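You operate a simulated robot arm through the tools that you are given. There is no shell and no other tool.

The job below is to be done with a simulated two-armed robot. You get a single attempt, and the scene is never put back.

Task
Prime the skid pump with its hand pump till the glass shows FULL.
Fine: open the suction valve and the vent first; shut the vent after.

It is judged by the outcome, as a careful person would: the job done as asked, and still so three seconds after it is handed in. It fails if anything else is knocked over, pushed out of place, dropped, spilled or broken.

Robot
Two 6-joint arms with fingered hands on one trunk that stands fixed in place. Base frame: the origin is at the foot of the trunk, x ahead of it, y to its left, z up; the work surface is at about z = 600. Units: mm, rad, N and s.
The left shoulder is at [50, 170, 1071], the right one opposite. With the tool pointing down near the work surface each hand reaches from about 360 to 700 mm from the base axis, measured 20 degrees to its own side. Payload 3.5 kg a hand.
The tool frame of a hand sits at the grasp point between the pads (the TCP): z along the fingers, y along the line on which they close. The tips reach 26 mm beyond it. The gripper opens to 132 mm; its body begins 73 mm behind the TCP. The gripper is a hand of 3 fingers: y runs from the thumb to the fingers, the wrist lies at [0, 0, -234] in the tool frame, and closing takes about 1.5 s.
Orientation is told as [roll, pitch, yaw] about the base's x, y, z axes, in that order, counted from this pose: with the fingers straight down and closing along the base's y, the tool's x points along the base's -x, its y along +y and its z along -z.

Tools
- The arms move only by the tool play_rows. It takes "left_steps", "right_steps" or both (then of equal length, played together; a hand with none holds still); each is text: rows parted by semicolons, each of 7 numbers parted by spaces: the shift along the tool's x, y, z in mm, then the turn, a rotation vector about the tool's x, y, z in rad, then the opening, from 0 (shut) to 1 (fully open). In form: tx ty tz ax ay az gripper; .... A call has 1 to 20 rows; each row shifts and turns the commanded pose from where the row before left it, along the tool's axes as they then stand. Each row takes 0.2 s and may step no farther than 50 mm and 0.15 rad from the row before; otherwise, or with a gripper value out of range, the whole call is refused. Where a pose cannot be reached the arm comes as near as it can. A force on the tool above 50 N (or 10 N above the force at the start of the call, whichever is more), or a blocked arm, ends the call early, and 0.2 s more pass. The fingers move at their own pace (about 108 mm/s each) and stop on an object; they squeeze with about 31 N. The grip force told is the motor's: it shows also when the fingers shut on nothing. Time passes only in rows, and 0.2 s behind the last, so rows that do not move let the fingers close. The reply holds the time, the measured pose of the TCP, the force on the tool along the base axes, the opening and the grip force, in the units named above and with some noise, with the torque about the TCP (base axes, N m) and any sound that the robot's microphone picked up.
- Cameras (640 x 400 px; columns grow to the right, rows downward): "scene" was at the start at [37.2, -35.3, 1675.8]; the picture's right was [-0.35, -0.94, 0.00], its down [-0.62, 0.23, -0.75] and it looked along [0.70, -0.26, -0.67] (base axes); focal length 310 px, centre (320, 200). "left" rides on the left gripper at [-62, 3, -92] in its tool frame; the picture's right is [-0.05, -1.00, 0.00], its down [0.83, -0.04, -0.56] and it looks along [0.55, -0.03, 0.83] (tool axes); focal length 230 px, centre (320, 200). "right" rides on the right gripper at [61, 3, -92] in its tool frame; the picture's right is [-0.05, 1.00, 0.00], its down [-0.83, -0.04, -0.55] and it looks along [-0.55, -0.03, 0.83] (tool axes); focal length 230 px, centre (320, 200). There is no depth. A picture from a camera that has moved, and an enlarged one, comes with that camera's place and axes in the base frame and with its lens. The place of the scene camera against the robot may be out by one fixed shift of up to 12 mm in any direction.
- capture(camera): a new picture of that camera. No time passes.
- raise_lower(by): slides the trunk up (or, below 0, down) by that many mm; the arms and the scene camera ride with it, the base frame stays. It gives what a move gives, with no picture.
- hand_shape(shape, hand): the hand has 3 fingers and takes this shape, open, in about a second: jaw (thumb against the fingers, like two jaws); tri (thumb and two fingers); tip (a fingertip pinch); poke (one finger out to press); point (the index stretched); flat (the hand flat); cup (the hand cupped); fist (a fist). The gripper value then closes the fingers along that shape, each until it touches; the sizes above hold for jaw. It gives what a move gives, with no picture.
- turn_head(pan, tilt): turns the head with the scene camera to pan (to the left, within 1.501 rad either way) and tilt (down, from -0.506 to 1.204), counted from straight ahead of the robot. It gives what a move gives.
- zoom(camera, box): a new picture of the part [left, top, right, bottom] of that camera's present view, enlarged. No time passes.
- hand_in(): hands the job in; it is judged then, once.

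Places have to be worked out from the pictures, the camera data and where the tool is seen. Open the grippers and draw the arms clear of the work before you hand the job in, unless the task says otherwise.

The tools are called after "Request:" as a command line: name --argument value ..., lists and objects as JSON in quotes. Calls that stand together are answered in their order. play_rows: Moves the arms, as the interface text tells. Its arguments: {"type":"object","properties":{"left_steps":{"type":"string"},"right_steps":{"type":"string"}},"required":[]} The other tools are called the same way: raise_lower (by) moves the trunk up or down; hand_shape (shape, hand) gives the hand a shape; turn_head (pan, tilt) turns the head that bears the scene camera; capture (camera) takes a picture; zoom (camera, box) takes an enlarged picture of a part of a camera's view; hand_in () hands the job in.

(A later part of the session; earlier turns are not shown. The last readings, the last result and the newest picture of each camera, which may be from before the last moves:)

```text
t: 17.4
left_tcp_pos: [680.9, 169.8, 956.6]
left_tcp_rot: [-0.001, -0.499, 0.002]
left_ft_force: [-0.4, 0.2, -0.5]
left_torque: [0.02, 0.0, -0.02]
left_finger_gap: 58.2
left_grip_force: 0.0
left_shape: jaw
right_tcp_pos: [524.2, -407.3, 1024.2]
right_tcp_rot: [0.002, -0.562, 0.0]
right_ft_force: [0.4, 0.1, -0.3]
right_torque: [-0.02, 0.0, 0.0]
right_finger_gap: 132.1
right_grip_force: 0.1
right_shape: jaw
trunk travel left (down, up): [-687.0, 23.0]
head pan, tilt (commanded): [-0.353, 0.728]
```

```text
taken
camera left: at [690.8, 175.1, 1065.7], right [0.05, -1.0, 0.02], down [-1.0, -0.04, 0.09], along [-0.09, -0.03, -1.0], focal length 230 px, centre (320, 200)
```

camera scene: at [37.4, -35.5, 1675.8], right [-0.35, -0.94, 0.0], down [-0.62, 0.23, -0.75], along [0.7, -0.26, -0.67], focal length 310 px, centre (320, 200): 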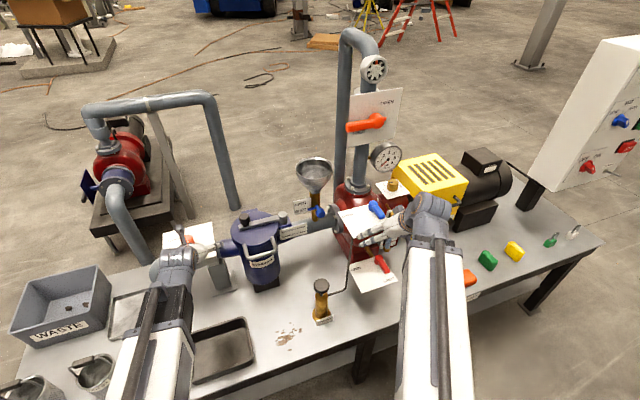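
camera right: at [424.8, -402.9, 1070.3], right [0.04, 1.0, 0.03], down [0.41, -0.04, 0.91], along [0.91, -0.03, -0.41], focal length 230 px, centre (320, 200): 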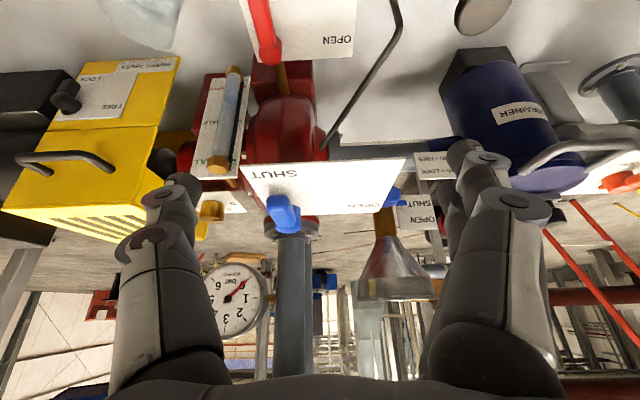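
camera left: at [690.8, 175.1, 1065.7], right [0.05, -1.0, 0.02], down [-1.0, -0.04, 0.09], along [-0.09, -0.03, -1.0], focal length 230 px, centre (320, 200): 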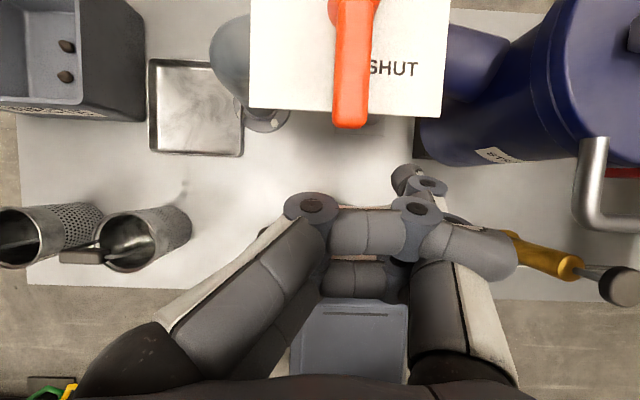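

Fingers and thumb look interlocked after the fist. I'll undo in reverse order: fist, then point, then poke, and look.

Request:
hand_shape --shape "fist" --hand "left"

Request:
hand_shape --shape "point" --hand "left"

Request:
capture --camera "left"

Request:
hand_shape --shape "poke" --hand "left"

Request:
capture --camera "left"

```text
t: 18.3
left_tcp_pos: [679.2, 171.5, 955.5]
left_tcp_rot: [-0.001, -0.499, 0.0]
left_ft_force: [-0.1, 0.1, -0.2]
left_torque: [0.01, -0.02, -0.02]
left_finger_gap: 0.2
left_grip_force: 0.1
left_shape: fist
right_tcp_pos: [525.0, -407.3, 1025.8]
right_tcp_rot: [0.001, -0.56, 0.0]
right_ft_force: [0.0, -0.5, -0.9]
right_torque: [-0.01, -0.05, 0.01]
right_finger_gap: 131.9
right_grip_force: 0.0
right_shape: jaw
trunk travel left (down, up): [-687.0, 23.0]
head pan, tilt (commanded): [-0.353, 0.728]
```

```text
t: 19.2
left_tcp_pos: [681.2, 171.6, 955.4]
left_tcp_rot: [0.0, -0.5, -0.001]
left_ft_force: [-0.4, -0.1, 0.5]
left_torque: [-0.02, 0.02, 0.0]
left_finger_gap: 126.3
left_grip_force: 0.1
left_shape: point
right_tcp_pos: [524.1, -407.9, 1025.9]
right_tcp_rot: [0.002, -0.559, 0.0]
right_ft_force: [0.1, -0.4, 0.0]
right_torque: [0.01, -0.01, -0.02]
right_finger_gap: 131.7
right_grip_force: 0.1
right_shape: jaw
trunk travel left (down, up): [-687.0, 23.0]
head pan, tilt (commanded): [-0.353, 0.728]
```

```text
taken
camera left: at [690.8, 175.2, 1065.8], right [0.05, -1.0, 0.02], down [-1.0, -0.04, 0.09], along [-0.09, -0.03, -1.0], focal length 230 px, centre (320, 200)
```

left: 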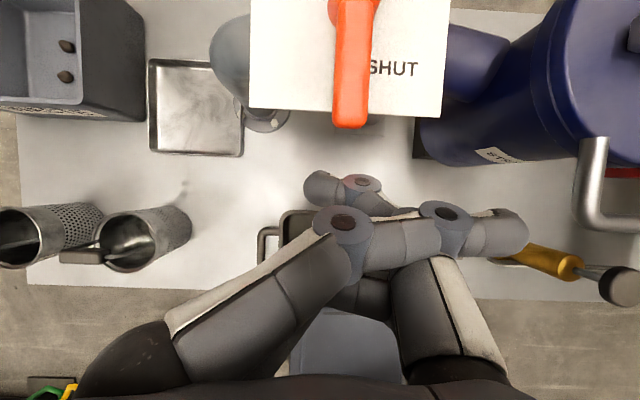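

```text
t: 20.1
left_tcp_pos: [680.8, 172.0, 956.2]
left_tcp_rot: [0.002, -0.499, 0.0]
left_ft_force: [0.4, 0.0, 0.0]
left_torque: [0.01, -0.03, -0.03]
left_finger_gap: 0.0
left_grip_force: 0.0
left_shape: poke
right_tcp_pos: [524.7, -408.3, 1025.8]
right_tcp_rot: [0.002, -0.56, 0.0]
right_ft_force: [0.8, 0.6, -0.2]
right_torque: [0.0, -0.02, 0.01]
right_finger_gap: 132.0
right_grip_force: 0.1
right_shape: jaw
trunk travel left (down, up): [-687.0, 23.0]
head pan, tilt (commanded): [-0.353, 0.728]
```

```text
taken
camera left: at [690.8, 175.1, 1065.7], right [0.05, -1.0, 0.02], down [-1.0, -0.04, 0.09], along [-0.09, -0.03, -1.0], focal length 230 px, centre (320, 200)
```

left: 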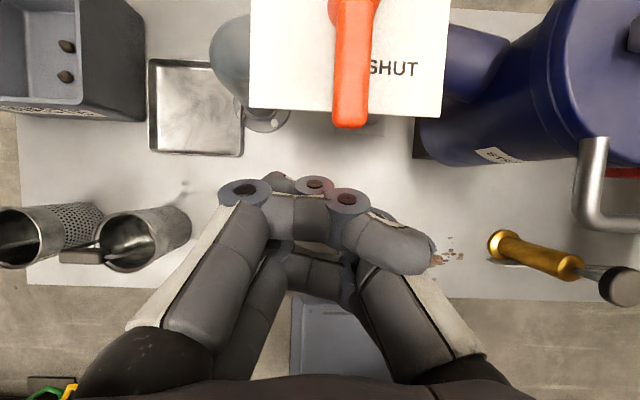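

The digits are still crossed over one another. I'll try the flat shape, which should straighten everything.

Request:
hand_shape --shape "flat" --hand "left"

Request:
capture --camera "left"

```text
t: 21.0
left_tcp_pos: [680.1, 171.0, 956.3]
left_tcp_rot: [0.0, -0.497, -0.001]
left_ft_force: [1.3, -1.0, 0.2]
left_torque: [0.01, -0.01, 0.0]
left_finger_gap: 126.1
left_grip_force: 0.0
left_shape: flat
right_tcp_pos: [524.0, -407.2, 1024.9]
right_tcp_rot: [0.002, -0.561, 0.002]
right_ft_force: [1.3, 0.6, 0.2]
right_torque: [0.02, -0.01, 0.02]
right_finger_gap: 132.0
right_grip_force: 0.1
right_shape: jaw
trunk travel left (down, up): [-687.0, 23.0]
head pan, tilt (commanded): [-0.353, 0.728]
```

```text
taken
camera left: at [690.8, 175.1, 1065.7], right [0.05, -1.0, 0.02], down [-1.0, -0.04, 0.09], along [-0.09, -0.03, -1.0], focal length 230 px, centre (320, 200)
```

left: 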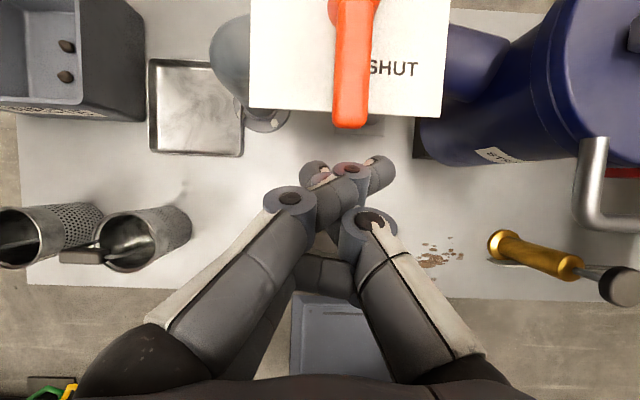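

Now they cross only at the tips. I'll go to jaw from here and check the gap.

Request:
hand_shape --shape "jaw" --hand "left"

Request:
capture --camera "left"

```text
t: 21.9
left_tcp_pos: [680.5, 170.9, 955.3]
left_tcp_rot: [0.001, -0.499, 0.001]
left_ft_force: [0.5, 0.0, -0.6]
left_torque: [0.03, -0.01, 0.0]
left_finger_gap: 94.8
left_grip_force: 0.0
left_shape: jaw
right_tcp_pos: [525.4, -407.0, 1024.7]
right_tcp_rot: [0.002, -0.558, 0.0]
right_ft_force: [-0.8, 0.1, -1.0]
right_torque: [-0.01, 0.03, 0.02]
right_finger_gap: 131.9
right_grip_force: 0.1
right_shape: jaw
trunk travel left (down, up): [-687.0, 23.0]
head pan, tilt (commanded): [-0.353, 0.728]
```

```text
taken
camera left: at [690.8, 175.2, 1065.7], right [0.05, -1.0, 0.02], down [-1.0, -0.04, 0.09], along [-0.09, -0.03, -1.0], focal length 230 px, centre (320, 200)
```

left: 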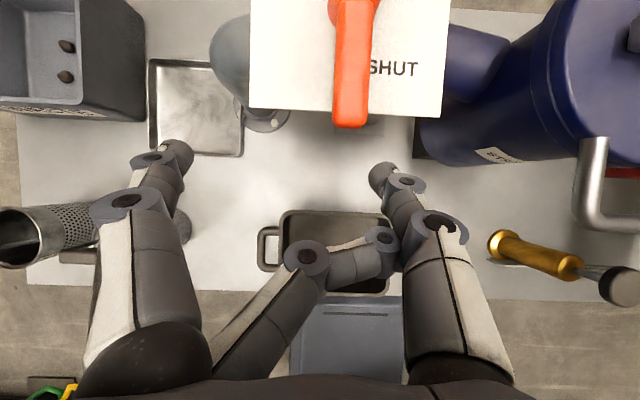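

One finger is free, the second is still caught behind the thumb. I'll repeat flat and jaw, then open.

Request:
hand_shape --shape "point" --hand "left"

Request:
capture --camera "left"

Request:
hand_shape --shape "flat" --hand "left"

Request:
capture --camera "left"

Request:
hand_shape --shape "cup" --hand "left"

Request:
capture --camera "left"

```text
t: 22.8
left_tcp_pos: [679.0, 171.4, 956.6]
left_tcp_rot: [0.0, -0.499, 0.0]
left_ft_force: [-0.1, 0.3, -0.3]
left_torque: [0.0, 0.02, -0.01]
left_finger_gap: 0.3
left_grip_force: 0.0
left_shape: point
right_tcp_pos: [525.4, -406.8, 1025.3]
right_tcp_rot: [0.0, -0.561, 0.0]
right_ft_force: [-0.5, -0.7, 0.1]
right_torque: [0.06, -0.02, 0.05]
right_finger_gap: 132.1
right_grip_force: 0.0
right_shape: jaw
trunk travel left (down, up): [-687.0, 23.0]
head pan, tilt (commanded): [-0.353, 0.728]
```

```text
taken
camera left: at [690.8, 175.1, 1065.8], right [0.05, -1.0, 0.02], down [-1.0, -0.04, 0.09], along [-0.09, -0.03, -1.0], focal length 230 px, centre (320, 200)
```

left: 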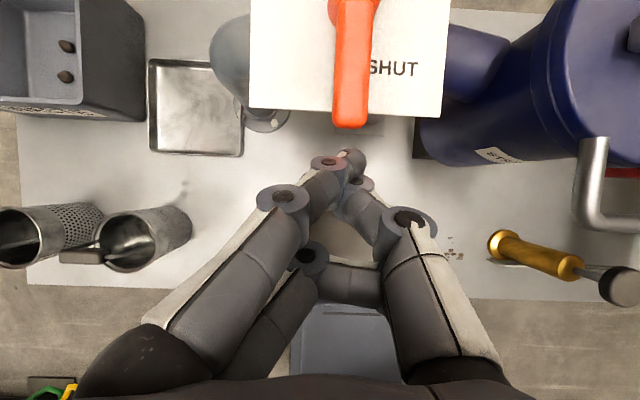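

```text
t: 23.7
left_tcp_pos: [679.9, 170.8, 956.1]
left_tcp_rot: [-0.002, -0.499, 0.001]
left_ft_force: [-0.7, 0.4, -0.6]
left_torque: [0.03, -0.02, 0.0]
left_finger_gap: 126.2
left_grip_force: 0.0
left_shape: flat
right_tcp_pos: [525.6, -407.2, 1025.8]
right_tcp_rot: [0.003, -0.562, -0.003]
right_ft_force: [-0.7, 0.0, -0.8]
right_torque: [0.0, 0.01, 0.01]
right_finger_gap: 131.6
right_grip_force: 0.0
right_shape: jaw
trunk travel left (down, up): [-687.0, 23.0]
head pan, tilt (commanded): [-0.353, 0.728]
```

```text
taken
camera left: at [690.8, 175.2, 1065.7], right [0.05, -1.0, 0.02], down [-1.0, -0.04, 0.09], along [-0.09, -0.03, -1.0], focal length 230 px, centre (320, 200)
```

left: 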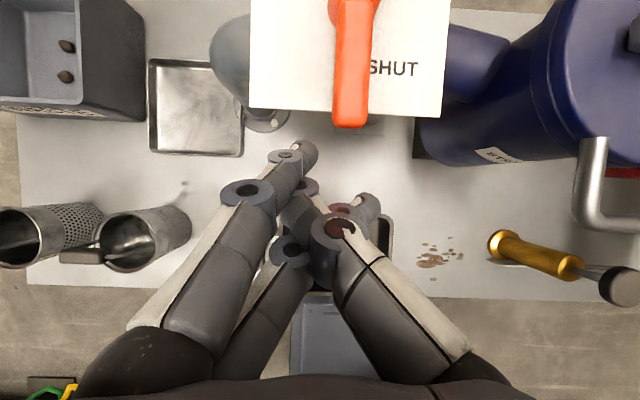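

```text
t: 24.6
left_tcp_pos: [679.2, 171.2, 955.6]
left_tcp_rot: [0.0, -0.499, -0.001]
left_ft_force: [0.4, -0.3, 1.0]
left_torque: [0.01, 0.01, 0.01]
left_finger_gap: 37.8
left_grip_force: 0.1
left_shape: cup
right_tcp_pos: [523.9, -407.2, 1025.9]
right_tcp_rot: [0.003, -0.562, -0.001]
right_ft_force: [0.3, -0.4, 0.0]
right_torque: [-0.02, -0.01, -0.02]
right_finger_gap: 131.8
right_grip_force: 0.0
right_shape: jaw
trunk travel left (down, up): [-687.0, 23.0]
head pan, tilt (commanded): [-0.353, 0.728]
```

```text
taken
camera left: at [690.8, 175.2, 1065.7], right [0.05, -1.0, 0.02], down [-1.0, -0.04, 0.09], along [-0.09, -0.03, -1.0], focal length 230 px, centre (320, 200)
```

left: 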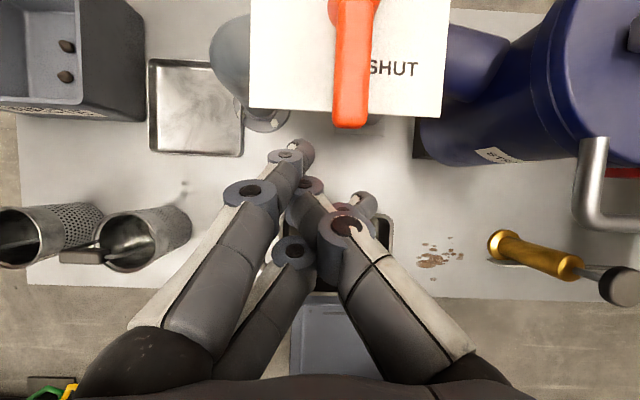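

Finger two still overlaps the thumb. I'll try tri and tip shapes, which pull the digits apart differently, then jaw.

Request:
hand_shape --shape "tri" --hand "left"

Request:
capture --camera "left"

Request:
hand_shape --shape "tip" --hand "left"

Request:
capture --camera "left"

```text
t: 25.5
left_tcp_pos: [680.6, 171.1, 955.1]
left_tcp_rot: [-0.001, -0.499, 0.001]
left_ft_force: [-0.1, 0.9, -1.0]
left_torque: [-0.01, 0.01, 0.01]
left_finger_gap: 132.1
left_grip_force: 0.0
left_shape: tri
right_tcp_pos: [524.2, -407.2, 1025.9]
right_tcp_rot: [0.002, -0.561, 0.001]
right_ft_force: [0.0, 0.2, 0.7]
right_torque: [-0.01, -0.01, 0.0]
right_finger_gap: 132.3
right_grip_force: 0.1
right_shape: jaw
trunk travel left (down, up): [-687.0, 23.0]
head pan, tilt (commanded): [-0.353, 0.728]
```

```text
taken
camera left: at [690.7, 175.2, 1065.7], right [0.05, -1.0, 0.02], down [-1.0, -0.04, 0.09], along [-0.09, -0.03, -1.0], focal length 230 px, centre (320, 200)
```

left: 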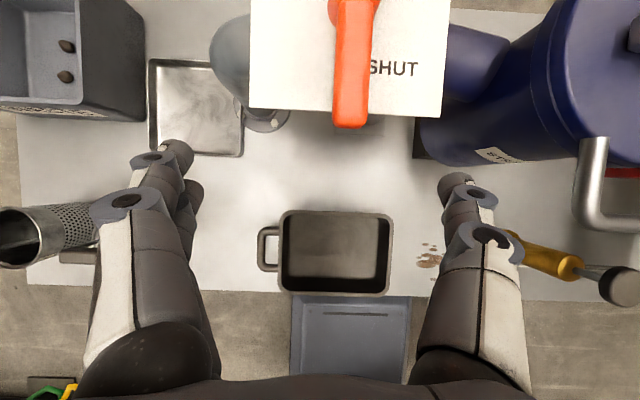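

```text
t: 26.4
left_tcp_pos: [679.4, 171.4, 956.1]
left_tcp_rot: [0.0, -0.5, 0.001]
left_ft_force: [-0.1, 0.0, 0.2]
left_torque: [0.02, 0.02, 0.0]
left_finger_gap: 132.0
left_grip_force: 0.0
left_shape: tip
right_tcp_pos: [524.7, -407.5, 1024.0]
right_tcp_rot: [0.003, -0.561, -0.001]
right_ft_force: [0.4, 0.1, -0.1]
right_torque: [0.0, -0.01, 0.0]
right_finger_gap: 131.6
right_grip_force: 0.0
right_shape: jaw
trunk travel left (down, up): [-687.0, 23.0]
head pan, tilt (commanded): [-0.353, 0.728]
```

```text
taken
camera left: at [690.8, 175.2, 1065.7], right [0.05, -1.0, 0.02], down [-1.0, -0.04, 0.09], along [-0.09, -0.03, -1.0], focal length 230 px, centre (320, 200)
```

left: 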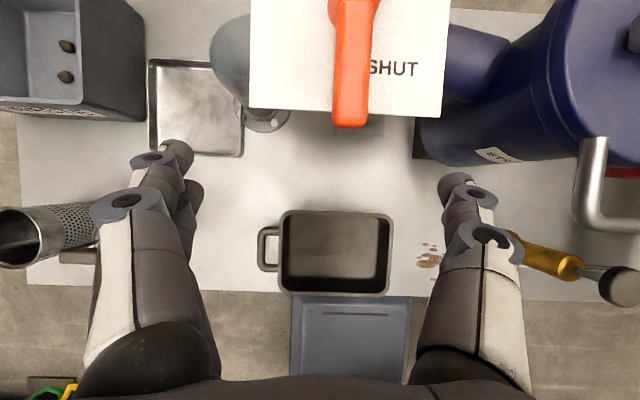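

The hand is untangled (gap 132). I'll return it to jaw, set it to about 80 mm, and look.

Request:
hand_shape --shape "jaw" --hand "left"

Request:
play_rows --left_steps "0 0 0 0 0 0 0.62;0 0 0 0 0 0 0.62;0 0 0 0 0 0 0.62"

Request:
capture --camera "left"

```text
t: 27.3
left_tcp_pos: [679.5, 172.7, 955.6]
left_tcp_rot: [0.0, -0.499, -0.001]
left_ft_force: [0.9, 0.4, 0.1]
left_torque: [0.0, 0.02, -0.01]
left_finger_gap: 132.0
left_grip_force: 0.1
left_shape: jaw
right_tcp_pos: [523.5, -406.9, 1025.9]
right_tcp_rot: [0.003, -0.562, 0.0]
right_ft_force: [0.4, 0.2, 0.6]
right_torque: [-0.02, 0.03, 0.01]
right_finger_gap: 131.8
right_grip_force: 0.2
right_shape: jaw
trunk travel left (down, up): [-687.0, 23.0]
head pan, tilt (commanded): [-0.353, 0.728]
```

```text
t: 28.1
left_tcp_pos: [679.1, 171.1, 955.9]
left_tcp_rot: [-0.001, -0.5, 0.0]
left_ft_force: [-0.4, -0.3, 1.0]
left_torque: [0.0, -0.01, -0.03]
left_finger_gap: 82.4
left_grip_force: 0.1
left_shape: jaw
right_tcp_pos: [524.5, -407.5, 1025.7]
right_tcp_rot: [0.002, -0.561, -0.001]
right_ft_force: [-0.1, -0.6, 0.3]
right_torque: [-0.02, -0.01, 0.02]
right_finger_gap: 132.0
right_grip_force: 0.1
right_shape: jaw
trunk travel left (down, up): [-687.0, 23.0]
head pan, tilt (commanded): [-0.353, 0.728]
```

```text
taken
camera left: at [690.8, 175.1, 1065.7], right [0.05, -1.0, 0.02], down [-1.0, -0.04, 0.09], along [-0.09, -0.03, -1.0], focal length 230 px, centre (320, 200)
```

left: 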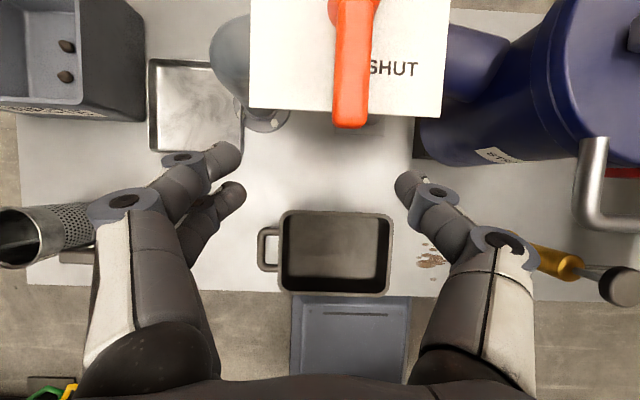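

The gap is 82 mm and the lever end re-measures at about [733,150,893]. I'll lower the straddling hand so the thumb tip is at about [755,~125,880], clear of the lever's -y side.

Request:
play_rows --left_steps "-7.5 0 19.2 0 0 0 0.62;-7.5 0 19.2 0 0 0 0.62;-7.5 0 19.2 0 0 0 0.62;-7.5 0 19.2 0 0 0 0.62"

Request:
capture --camera "left"

Request:
zoom --camera "scene" --box '[130, 200, 290, 320]'

```text
t: 29.1
left_tcp_pos: [743.3, 171.1, 902.5]
left_tcp_rot: [0.001, -0.499, 0.0]
left_ft_force: [0.1, 0.2, 0.3]
left_torque: [0.03, 0.03, -0.03]
left_finger_gap: 81.9
left_grip_force: 0.1
left_shape: jaw
right_tcp_pos: [525.4, -407.1, 1025.7]
right_tcp_rot: [0.0, -0.559, 0.0]
right_ft_force: [0.4, -0.8, 0.5]
right_torque: [-0.04, 0.02, -0.02]
right_finger_gap: 132.0
right_grip_force: 0.2
right_shape: jaw
trunk travel left (down, up): [-687.0, 23.0]
head pan, tilt (commanded): [-0.353, 0.728]
```

```text
taken
camera left: at [753.8, 174.6, 1012.4], right [0.05, -1.0, 0.02], down [-0.99, -0.04, 0.09], along [-0.09, -0.03, -1.0], focal length 230 px, centre (320, 200)
```

left: 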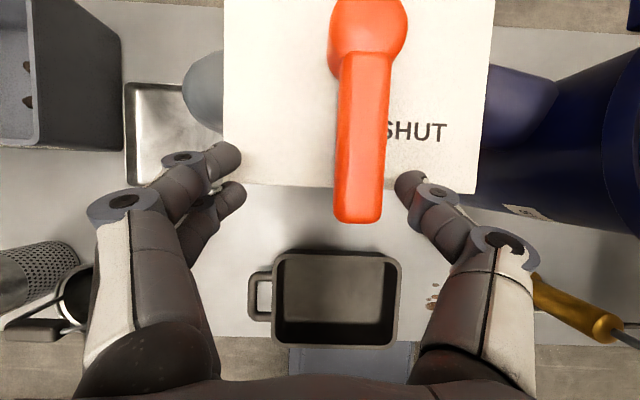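

```text
3.33 times, centred on (210, 260) of scene
camera zoom: at [37.4, -35.3, 1675.8], right [-0.35, -0.94, 0.0], down [-0.62, 0.23, -0.75], along [0.7, -0.26, -0.67], focal length 1034 px, centre (687, 0)
```

zoom: 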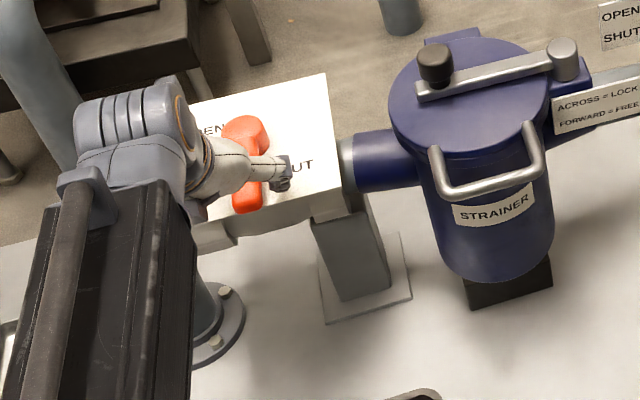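

The thumb stands just beside the lever with no contact force. I'll push along the first part of the arc about the hub at [830,150] and watch the force.

Request:
play_rows --left_steps "0.4 6 -0.2 0 0 0 0.62;2.4 12 -1.3 0 0 0 0.62;0.6 12.3 -0.3 0 0 0 0.62;-1 12.3 0.5 0 0 0 0.62"

Request:
capture --camera "left"

```text
t: 30.1
left_tcp_pos: [740.0, 213.7, 902.0]
left_tcp_rot: [-0.002, -0.499, 0.0]
left_ft_force: [0.7, -2.1, -0.3]
left_torque: [-0.07, -0.03, -0.01]
left_finger_gap: 82.2
left_grip_force: 0.1
left_shape: jaw
right_tcp_pos: [524.7, -406.6, 1025.4]
right_tcp_rot: [0.002, -0.56, 0.0]
right_ft_force: [-0.4, 0.1, 0.0]
right_torque: [-0.02, 0.01, -0.04]
right_finger_gap: 131.8
right_grip_force: 0.0
right_shape: jaw
trunk travel left (down, up): [-687.0, 23.0]
head pan, tilt (commanded): [-0.353, 0.728]
```

```text
taken
camera left: at [750.8, 218.1, 1012.6], right [0.05, -1.0, 0.03], down [-0.99, -0.04, 0.09], along [-0.09, -0.03, -1.0], focal length 230 px, centre (320, 200)
```

left: 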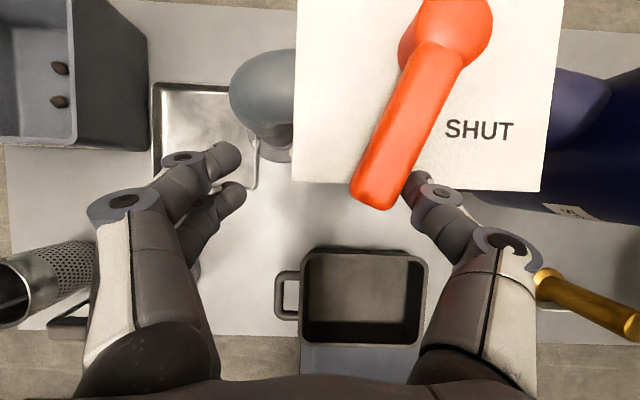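

The lever turns easily (about 2 N). I'll carry on along the arc to about 80°.

Request:
play_rows --left_steps "-2.7 11.9 1.5 0 0 0 0.62;-4.3 11.3 2.3 0 0 0 0.62;-5.8 10.4 3.2 0 0 0 0.62;-7.2 9.2 3.9 0 0 0 0.62;-8.2 7.8 4.5 0 0 0 0.62;-9.4 6.3 5.1 0 0 0 0.62"

Request:
capture --camera "left"

```text
t: 31.5
left_tcp_pos: [783.1, 269.9, 902.3]
left_tcp_rot: [0.002, -0.498, 0.0]
left_ft_force: [-0.8, -1.1, 0.3]
left_torque: [-0.01, 0.0, -0.07]
left_finger_gap: 82.1
left_grip_force: 0.0
left_shape: jaw
right_tcp_pos: [525.7, -407.2, 1025.0]
right_tcp_rot: [0.002, -0.561, -0.001]
right_ft_force: [0.3, -1.5, 0.0]
right_torque: [0.0, 0.0, 0.02]
right_finger_gap: 132.0
right_grip_force: 0.2
right_shape: jaw
trunk travel left (down, up): [-687.0, 23.0]
head pan, tilt (commanded): [-0.353, 0.728]
```

```text
taken
camera left: at [793.6, 274.7, 1012.8], right [0.05, -1.0, 0.02], down [-0.99, -0.04, 0.09], along [-0.09, -0.03, -1.0], focal length 230 px, centre (320, 200)
```

left: 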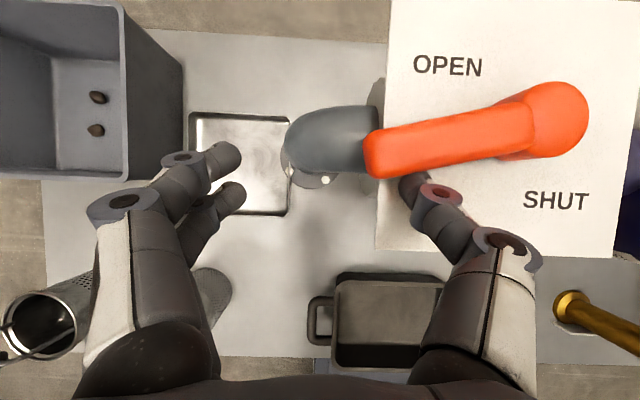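

The lever is about 12° short of fully open. I'll push the last bit in +x and watch for the stop.

Request:
play_rows --left_steps "-10 4.5 5.5 0 0 0 0.62;-8 1.5 4.4 0 0 0 0.62;-4 0 2.2 0 0 0 0.62"

Request:
capture --camera "left"

```text
t: 32.3
left_tcp_pos: [801.1, 277.1, 902.4]
left_tcp_rot: [0.0, -0.489, -0.003]
left_ft_force: [-45.1, 1.5, -0.5]
left_torque: [0.06, 0.92, -2.57]
left_finger_gap: 81.4
left_grip_force: 0.0
left_shape: jaw
right_tcp_pos: [521.9, -405.8, 1026.0]
right_tcp_rot: [0.002, -0.562, -0.002]
right_ft_force: [0.3, -0.1, 0.0]
right_torque: [-0.01, 0.0, 0.0]
right_finger_gap: 131.8
right_grip_force: 0.1
right_shape: jaw
trunk travel left (down, up): [-687.0, 23.0]
head pan, tilt (commanded): [-0.353, 0.728]
```

```text
taken
camera left: at [813.2, 281.2, 1011.8], right [0.04, -1.0, 0.02], down [-0.99, -0.04, 0.1], along [-0.1, -0.03, -0.99], focal length 230 px, centre (320, 200)
```

left: 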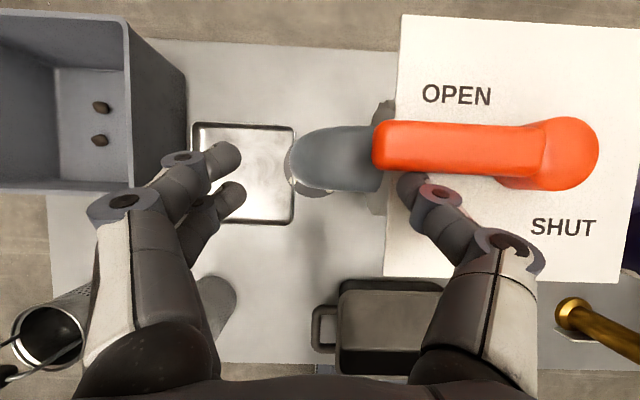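

The stop is felt at 45 N and the lever now lies along OPEN. I'll release and draw the left hand back and up.

Request:
play_rows --left_steps "14 0 -7.7 0 0 0 0.62;10 0 -25 0 0 0 0.62;0 0 -35 0 0 0 0.62;0 0 -35 0 0 0 0.62;0 0 -35 0 0 0 0.62"

Request:
capture --camera "left"

Request:
capture --camera "scene"

```text
t: 33.5
left_tcp_pos: [722.3, 277.0, 1013.2]
left_tcp_rot: [0.0, -0.499, 0.001]
left_ft_force: [-0.6, -0.4, 0.2]
left_torque: [0.0, -0.05, -0.02]
left_finger_gap: 82.0
left_grip_force: 0.0
left_shape: jaw
right_tcp_pos: [524.5, -406.9, 1025.8]
right_tcp_rot: [0.003, -0.56, -0.001]
right_ft_force: [0.4, 0.0, 0.2]
right_torque: [0.0, -0.03, -0.02]
right_finger_gap: 132.2
right_grip_force: 0.0
right_shape: jaw
trunk travel left (down, up): [-687.0, 23.0]
head pan, tilt (commanded): [-0.353, 0.728]
```

```text
taken
camera left: at [731.3, 280.3, 1122.5], right [0.05, -1.0, 0.02], down [-1.0, -0.04, 0.09], along [-0.09, -0.03, -1.0], focal length 230 px, centre (320, 200)
```

left: 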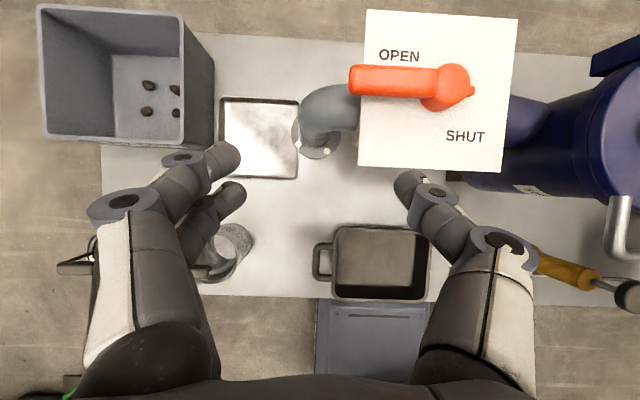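

```text
taken
camera scene: at [36.8, -35.4, 1675.8], right [-0.35, -0.94, 0.0], down [-0.62, 0.23, -0.75], along [0.7, -0.26, -0.67], focal length 310 px, centre (320, 200)
```

scene: 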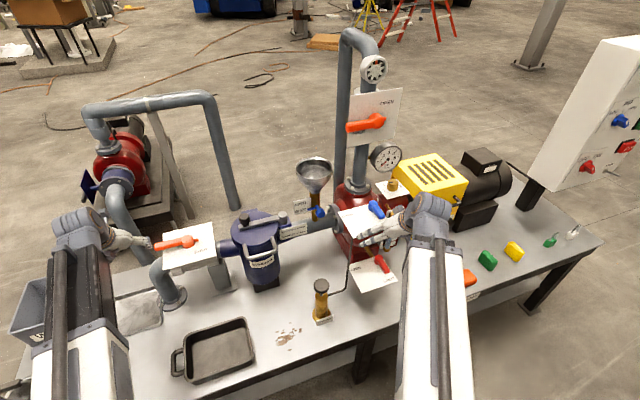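

Suction is open. Now the vent: blue lever with hub about [676,-448,984], tip about [625,-449], plate at z≈959 (x 591–717, y -476…-335). I'll bring the right hand over it in the same straddling way, stopping above it to check.

Request:
play_rows --right_steps "0 0 0 0 0.06 0 0.62;0 0 0 0 0 0 0.62;-29.4 -7 16 0 0 0 0.62;-29.4 -7 16 0 0 0 0.62;-29.4 -6 16 0 0 0 0.62"

Request:
capture --camera "right"

Request:
zoom --camera "scene" --box '[300, 180, 460, 300]'

```text
t: 34.7
left_tcp_pos: [721.8, 276.3, 1011.5]
left_tcp_rot: [0.0, -0.5, 0.001]
left_ft_force: [-0.3, -0.1, 0.0]
left_torque: [0.02, 0.0, 0.01]
left_finger_gap: 82.2
left_grip_force: 0.1
left_shape: jaw
right_tcp_pos: [626.3, -428.0, 1024.0]
right_tcp_rot: [0.0, -0.502, 0.001]
right_ft_force: [0.4, -0.2, 0.1]
right_torque: [0.0, -0.02, 0.02]
right_finger_gap: 82.4
right_grip_force: 0.0
right_shape: jaw
trunk travel left (down, up): [-687.0, 23.0]
head pan, tilt (commanded): [-0.353, 0.728]
```

```text
taken
camera right: at [529.0, -423.8, 1074.9], right [0.05, 1.0, 0.03], down [0.46, -0.04, 0.89], along [0.89, -0.03, -0.46], focal length 230 px, centre (320, 200)
```

right: 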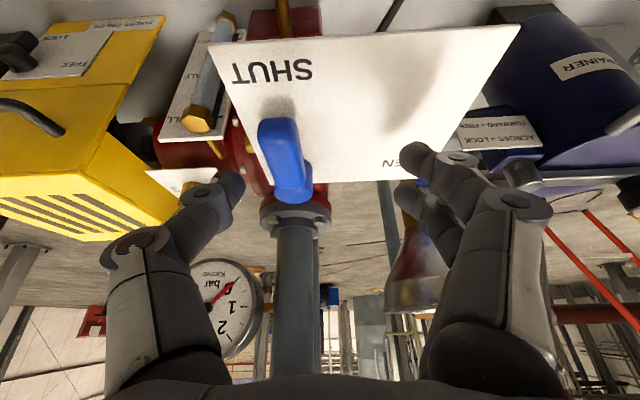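

```text
3.33 times, centred on (380, 240) of scene
camera zoom: at [37.5, -35.4, 1675.8], right [-0.35, -0.94, 0.0], down [-0.62, 0.23, -0.75], along [0.7, -0.26, -0.67], focal length 1034 px, centre (120, 67)
```

zoom: 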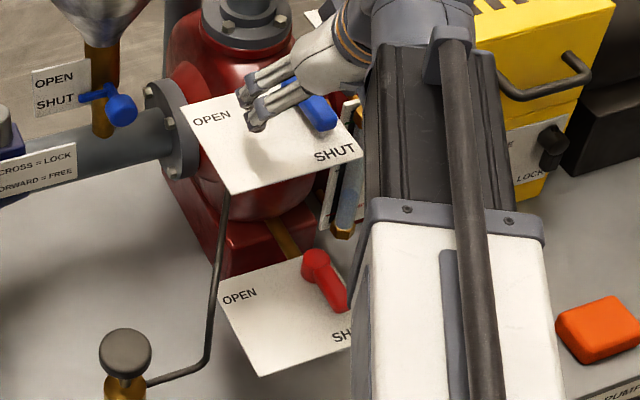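

The refined lever end is about [616,-449,982] and the hub [676,-449,984]; the thumb is beside it. I'll lower to the lever's level.

Request:
play_rows --right_steps "7.2 0 12 0 0 0 0.62;7.2 0 12 0 0 0 0.62"

Request:
capture --camera "right"

Request:
zoom --camera "scene" --box '[320, 170, 440, 260]'

```text
t: 35.3
left_tcp_pos: [721.4, 277.0, 1010.8]
left_tcp_rot: [0.0, -0.498, 0.0]
left_ft_force: [0.2, -0.4, 0.2]
left_torque: [0.02, -0.02, 0.0]
left_finger_gap: 82.0
left_grip_force: 0.1
left_shape: jaw
right_tcp_pos: [624.3, -427.5, 996.1]
right_tcp_rot: [-0.001, -0.499, 0.001]
right_ft_force: [-0.3, -0.1, 0.2]
right_torque: [-0.01, 0.01, -0.01]
right_finger_gap: 82.3
right_grip_force: 0.1
right_shape: jaw
trunk travel left (down, up): [-687.0, 23.0]
head pan, tilt (commanded): [-0.353, 0.728]
```

```text
taken
camera right: at [527.1, -422.9, 1047.6], right [0.05, 1.0, 0.03], down [0.46, -0.04, 0.89], along [0.89, -0.03, -0.46], focal length 230 px, centre (320, 200)
```

right: 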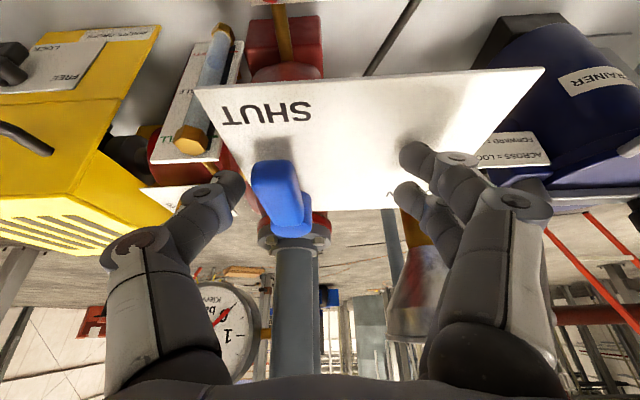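

```text
4.44 times, centred on (380, 215) of scene
camera zoom: at [37.3, -35.3, 1675.8], right [-0.35, -0.94, 0.0], down [-0.62, 0.23, -0.75], along [0.7, -0.26, -0.67], focal length 1379 px, centre (53, 133)
```

zoom: 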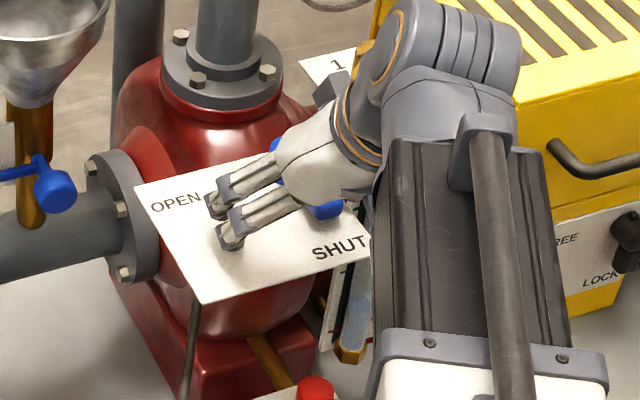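

The thumb is positioned beside the blue lever with no contact. I'll push along the first half of its arc toward OPEN.

Request:
play_rows --right_steps "0 7.5 0 0 0 0 0.62;3.6 10.8 -2 0 0 0 0.62;1.1 11.5 -0.6 0 0 0 0.62;-1.7 11.5 0.9 0 0 0 0.62"

Request:
capture --camera "right"

```text
t: 36.3
left_tcp_pos: [722.0, 275.7, 1012.1]
left_tcp_rot: [0.001, -0.499, 0.0]
left_ft_force: [0.0, 0.6, -0.4]
left_torque: [-0.02, -0.02, -0.02]
left_finger_gap: 82.0
left_grip_force: 0.0
left_shape: jaw
right_tcp_pos: [619.3, -384.8, 998.6]
right_tcp_rot: [-0.001, -0.501, -0.003]
right_ft_force: [-0.3, -1.2, -0.5]
right_torque: [-0.06, 0.0, -0.02]
right_finger_gap: 82.3
right_grip_force: 0.1
right_shape: jaw
trunk travel left (down, up): [-687.0, 23.0]
head pan, tilt (commanded): [-0.353, 0.728]
```

```text
taken
camera right: at [522.7, -381.3, 1048.3], right [0.05, 1.0, 0.03], down [0.46, -0.04, 0.89], along [0.89, -0.03, -0.46], focal length 230 px, centre (320, 200)
```

right: 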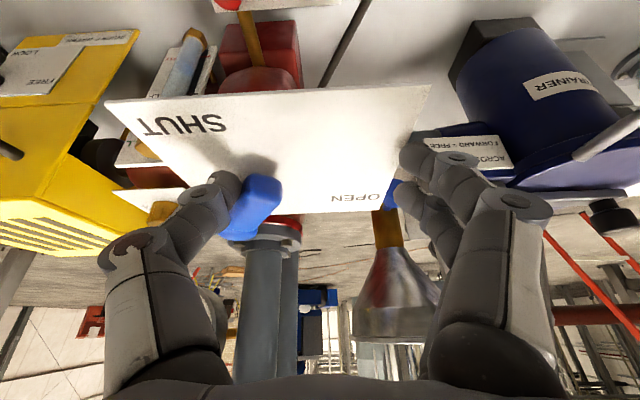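

The vent lever is past halfway with about 1 N. I'll push on toward the OPEN stop.

Request:
play_rows --right_steps "-4.1 10.5 2.3 0 0 0 0.62;-6.4 9 3.5 0 0 0 0.62;-8.2 6.7 4.5 0 0 0 0.62"

Request:
capture --camera "right"

```text
t: 37.1
left_tcp_pos: [721.1, 276.7, 1010.8]
left_tcp_rot: [0.0, -0.498, 0.0]
left_ft_force: [-0.3, 0.4, 0.0]
left_torque: [-0.02, 0.0, -0.01]
left_finger_gap: 82.5
left_grip_force: 0.1
left_shape: jaw
right_tcp_pos: [642.2, -358.9, 997.4]
right_tcp_rot: [0.0, -0.5, 0.0]
right_ft_force: [-0.8, -1.3, 0.2]
right_torque: [0.01, 0.02, -0.04]
right_finger_gap: 82.5
right_grip_force: 0.0
right_shape: jaw
trunk travel left (down, up): [-687.0, 23.0]
head pan, tilt (commanded): [-0.353, 0.728]
```

```text
taken
camera right: at [544.7, -355.5, 1048.8], right [0.05, 1.0, 0.03], down [0.46, -0.04, 0.89], along [0.89, -0.03, -0.46], focal length 230 px, centre (320, 200)
```

right: 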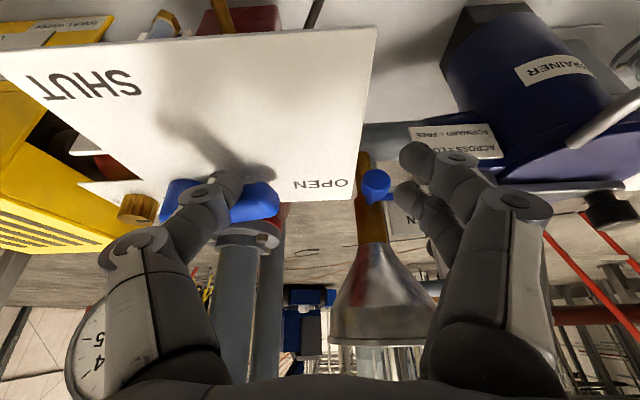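

The lever looks nearly along OPEN but no stop is felt yet. I'll nudge further in +x in small steps.

Request:
play_rows --right_steps "-3.5 1 1.9 0 0 0 0.62;-3.5 0.5 1.9 0 0 0 0.62;-3.5 0 1.9 0 0 0 0.62"

Request:
capture --camera "right"

```text
t: 37.9
left_tcp_pos: [721.1, 277.6, 1012.4]
left_tcp_rot: [-0.001, -0.501, 0.001]
left_ft_force: [0.2, 0.2, -0.2]
left_torque: [0.03, 0.0, -0.06]
left_finger_gap: 82.3
left_grip_force: 0.0
left_shape: jaw
right_tcp_pos: [652.0, -358.0, 998.4]
right_tcp_rot: [0.002, -0.499, -0.002]
right_ft_force: [-8.0, 1.2, 0.4]
right_torque: [-0.08, 0.14, -0.5]
right_finger_gap: 82.4
right_grip_force: 0.0
right_shape: jaw
trunk travel left (down, up): [-687.0, 23.0]
head pan, tilt (commanded): [-0.353, 0.728]
```

```text
taken
camera right: at [555.2, -353.8, 1048.8], right [0.05, 1.0, 0.03], down [0.46, -0.04, 0.89], along [0.89, -0.03, -0.46], focal length 230 px, centre (320, 200)
```

right: 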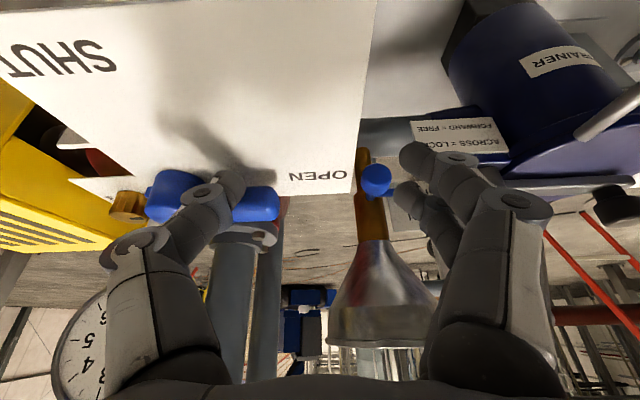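

About 8 N now, so the stop is being reached. One more small push to confirm, then back away.

Request:
play_rows --right_steps "-2.6 0 1.4 0 0 0 0.62"

Request:
play_rows --right_steps "14 0 -7.7 0 0 0 0.62;8 0 -20 0 0 0 0.62;0 0 -30 0 0 0 0.62;0 0 -30 0 0 0 0.62"

Request:
capture --camera "right"

Request:
zoom --camera "scene" --box '[300, 170, 460, 290]'

```text
t: 38.3
left_tcp_pos: [719.7, 277.8, 1013.4]
left_tcp_rot: [0.0, -0.501, -0.001]
left_ft_force: [-0.4, 0.0, 0.1]
left_torque: [0.0, 0.01, -0.02]
left_finger_gap: 82.4
left_grip_force: 0.1
left_shape: jaw
right_tcp_pos: [653.1, -358.8, 997.7]
right_tcp_rot: [0.0, -0.496, -0.004]
right_ft_force: [-24.6, 1.4, -1.1]
right_torque: [0.05, 0.5, -1.32]
right_finger_gap: 81.6
right_grip_force: 0.0
right_shape: jaw
trunk travel left (down, up): [-687.0, 23.0]
head pan, tilt (commanded): [-0.353, 0.728]
```

```text
t: 39.3
left_tcp_pos: [720.9, 275.8, 1011.1]
left_tcp_rot: [0.001, -0.5, -0.001]
left_ft_force: [0.2, -0.2, 0.3]
left_torque: [0.02, -0.02, -0.02]
left_finger_gap: 82.5
left_grip_force: 0.0
left_shape: jaw
right_tcp_pos: [595.1, -358.6, 1062.9]
right_tcp_rot: [0.0, -0.502, -0.002]
right_ft_force: [1.1, 0.7, 0.0]
right_torque: [-0.01, 0.0, 0.01]
right_finger_gap: 82.3
right_grip_force: 0.1
right_shape: jaw
trunk travel left (down, up): [-687.0, 23.0]
head pan, tilt (commanded): [-0.353, 0.728]
```

```text
taken
camera right: at [497.6, -354.7, 1115.1], right [0.05, 1.0, 0.03], down [0.46, -0.04, 0.89], along [0.89, -0.03, -0.46], focal length 230 px, centre (320, 200)
```

right: 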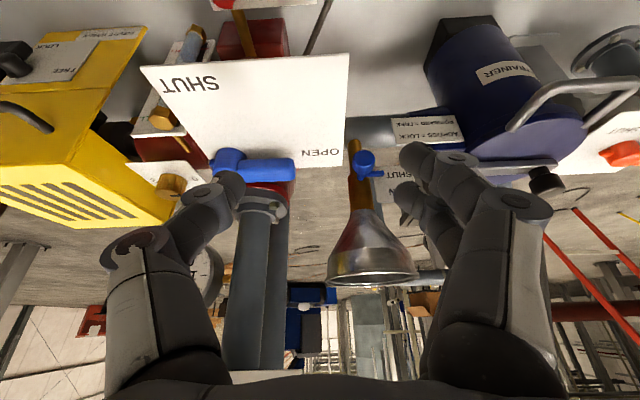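

```text
3.33 times, centred on (380, 230) of scene
camera zoom: at [37.1, -35.2, 1675.8], right [-0.35, -0.94, 0.0], down [-0.62, 0.23, -0.75], along [0.7, -0.26, -0.67], focal length 1034 px, centre (120, 100)
```

zoom: 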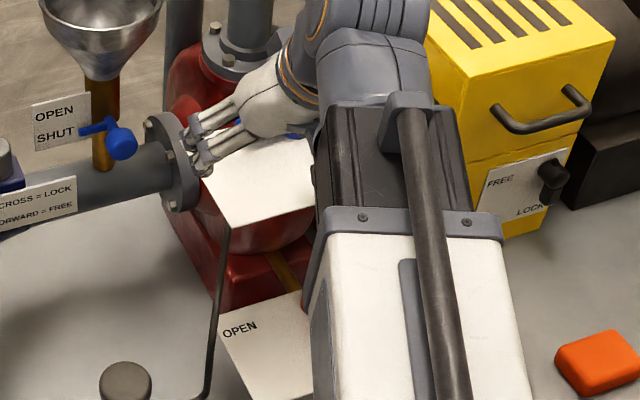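

The blue lever now lies along OPEN. Next the hand pump: knob top near [570,-236,795]. I'll bring the right hand back, turn it straight down and move above the pump to look closely.

Request:
play_rows --right_steps "35 20 -19.2 0 0 0 0.62;35 20 -19.2 0 0 0 0.62;0 0 0 0 0.125 0 0.62;0 0 0 0 0.125 0 0.62;0 0 0 0 0.125 0 0.62;0 0 0 0 0.125 0 0.62;-11 20.5 25 0 0 0 0.62;-11 20.5 25 0 0 0 0.62;-11 20.5 25 0 0 0 0.62;-11 20.5 25 0 0 0 0.62"

Request:
capture --camera "right"

Request:
capture --camera "scene"

```text
t: 41.5
left_tcp_pos: [721.6, 276.5, 1011.4]
left_tcp_rot: [0.0, -0.498, -0.001]
left_ft_force: [0.3, -0.4, 0.5]
left_torque: [0.01, 0.02, 0.01]
left_finger_gap: 82.1
left_grip_force: 0.0
left_shape: jaw
right_tcp_pos: [592.4, -253.9, 963.7]
right_tcp_rot: [0.0, -0.002, -0.002]
right_ft_force: [0.3, -0.5, 0.5]
right_torque: [-0.01, 0.0, 0.02]
right_finger_gap: 82.2
right_grip_force: 0.0
right_shape: jaw
right hand out of reach, approached as far as the arm can: row 2
trunk travel left (down, up): [-687.0, 23.0]
head pan, tilt (commanded): [-0.353, 0.728]
```

```text
taken
camera right: at [531.3, -249.3, 1056.4], right [0.05, 1.0, 0.0], down [0.83, -0.04, 0.56], along [0.56, -0.03, -0.83], focal length 230 px, centre (320, 200)
```

right: 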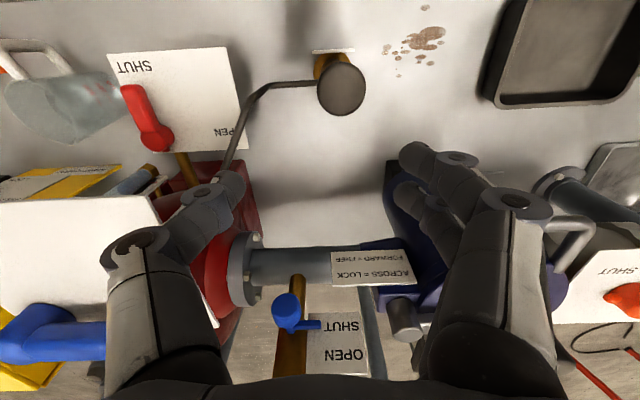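

```text
taken
camera scene: at [37.4, -35.1, 1675.8], right [-0.35, -0.94, 0.0], down [-0.62, 0.23, -0.75], along [0.7, -0.26, -0.67], focal length 310 px, centre (320, 200)
```

scene: 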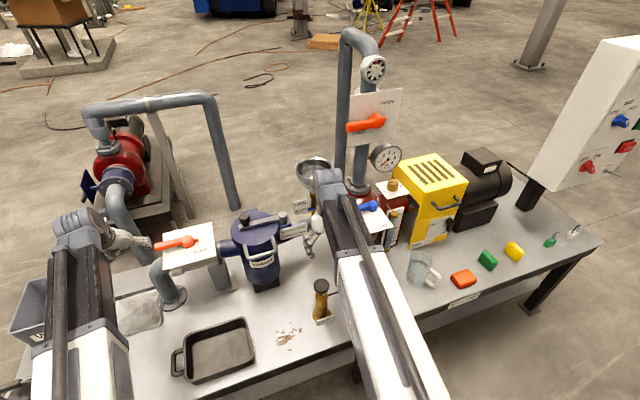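

The knob shows at pixel (342,90), giving about [569,-230,~800]; I'll zoom on it to see its form and the pipe.

Request:
zoom --camera "right" --box '[230, 30, 430, 170]'

Request:
zoom --camera "scene" --box '[280, 260, 370, 340]'

Request:
zoom --camera "scene" --box '[360, 180, 440, 260]'

Request:
capture --camera "left"

```text
2.86 times, centred on (330, 100) of right
camera zoom: at [531.3, -249.3, 1056.4], right [0.05, 1.0, 0.0], down [0.83, -0.04, 0.56], along [0.56, -0.03, -0.83], focal length 657 px, centre (291, 486)
```

zoom: 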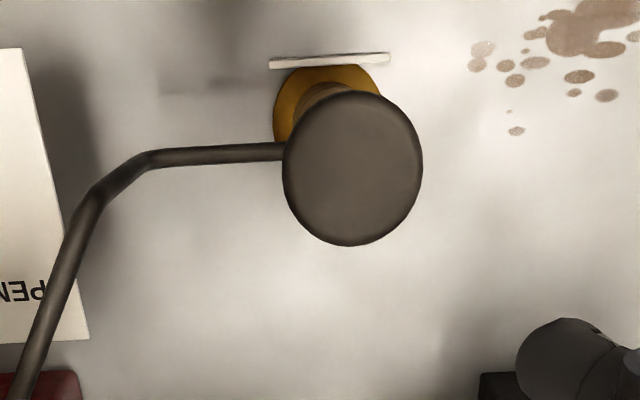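

```text
5.00 times, centred on (325, 300) of scene
camera zoom: at [37.4, -35.1, 1675.8], right [-0.35, -0.94, 0.0], down [-0.62, 0.23, -0.75], along [0.7, -0.26, -0.67], focal length 1552 px, centre (295, -300)
```

zoom: 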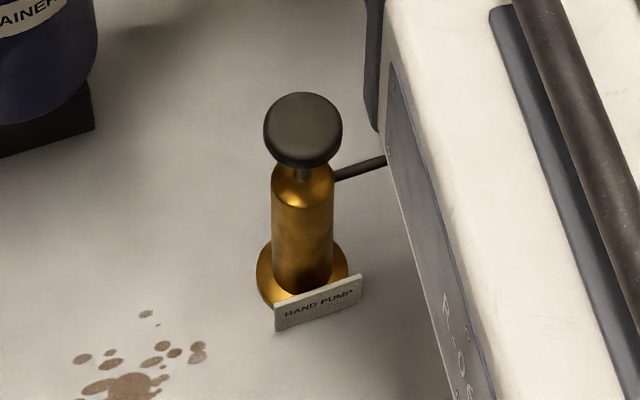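

```text
5.00 times, centred on (400, 220) of scene
camera zoom: at [37.4, -35.1, 1675.8], right [-0.35, -0.94, 0.0], down [-0.62, 0.23, -0.75], along [0.7, -0.26, -0.67], focal length 1552 px, centre (-80, 100)
```

zoom: 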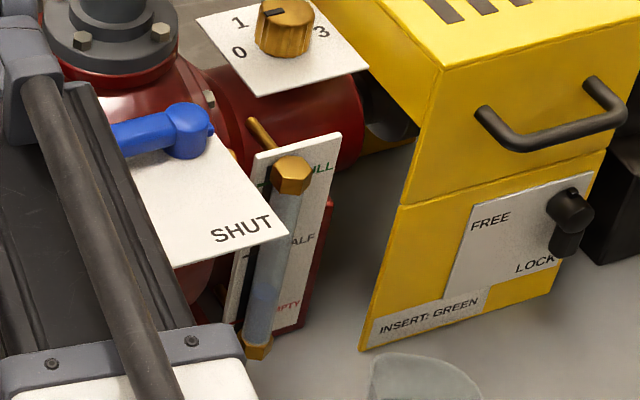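

```text
taken
camera left: at [732.1, 280.3, 1121.8], right [0.05, -1.0, 0.03], down [-0.99, -0.04, 0.09], along [-0.09, -0.03, -1.0], focal length 230 px, centre (320, 200)
```

left: 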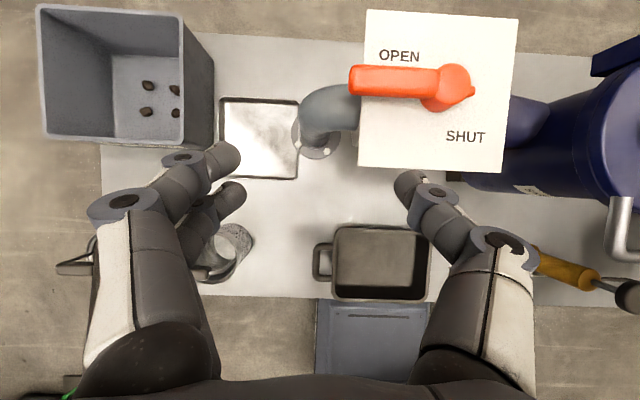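

The knob is a 50 mm mushroom on a short shaft, standing raised; the pipe leaves the cylinder on its -y side lower down. I'll centre the hand over it at TCP z≈870 and re-measure.

Request:
play_rows --right_steps "7.8 7.7 31.2 0 0 0 0.62;7.8 7.7 31.2 0 0 0 0.62;7.8 7.7 31.2 0 0 0 0.62"

Request:
capture --camera "right"

Request:
capture --camera "scene"

```text
t: 42.3
left_tcp_pos: [720.3, 276.6, 1012.6]
left_tcp_rot: [-0.001, -0.499, 0.0]
left_ft_force: [0.3, 0.7, -0.4]
left_torque: [0.05, 0.01, 0.02]
left_finger_gap: 82.3
left_grip_force: 0.0
left_shape: jaw
right_tcp_pos: [567.4, -230.0, 871.0]
right_tcp_rot: [0.0, -0.003, 0.0]
right_ft_force: [-1.1, 0.3, 0.2]
right_torque: [-0.02, -0.01, 0.02]
right_finger_gap: 82.1
right_grip_force: 0.1
right_shape: jaw
trunk travel left (down, up): [-687.0, 23.0]
head pan, tilt (commanded): [-0.353, 0.728]
```

```text
taken
camera right: at [507.2, -225.6, 962.8], right [0.05, 1.0, 0.0], down [0.83, -0.04, 0.56], along [0.56, -0.03, -0.83], focal length 230 px, centre (320, 200)
```

right: 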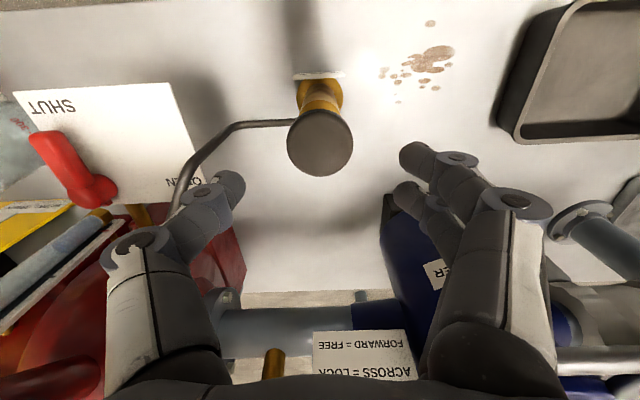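

```text
taken
camera scene: at [37.2, -35.3, 1675.8], right [-0.35, -0.94, 0.0], down [-0.62, 0.23, -0.75], along [0.7, -0.26, -0.67], focal length 310 px, centre (320, 200)
```

scene: 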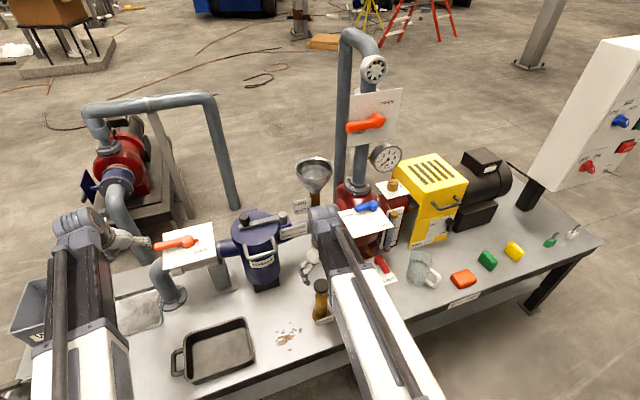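

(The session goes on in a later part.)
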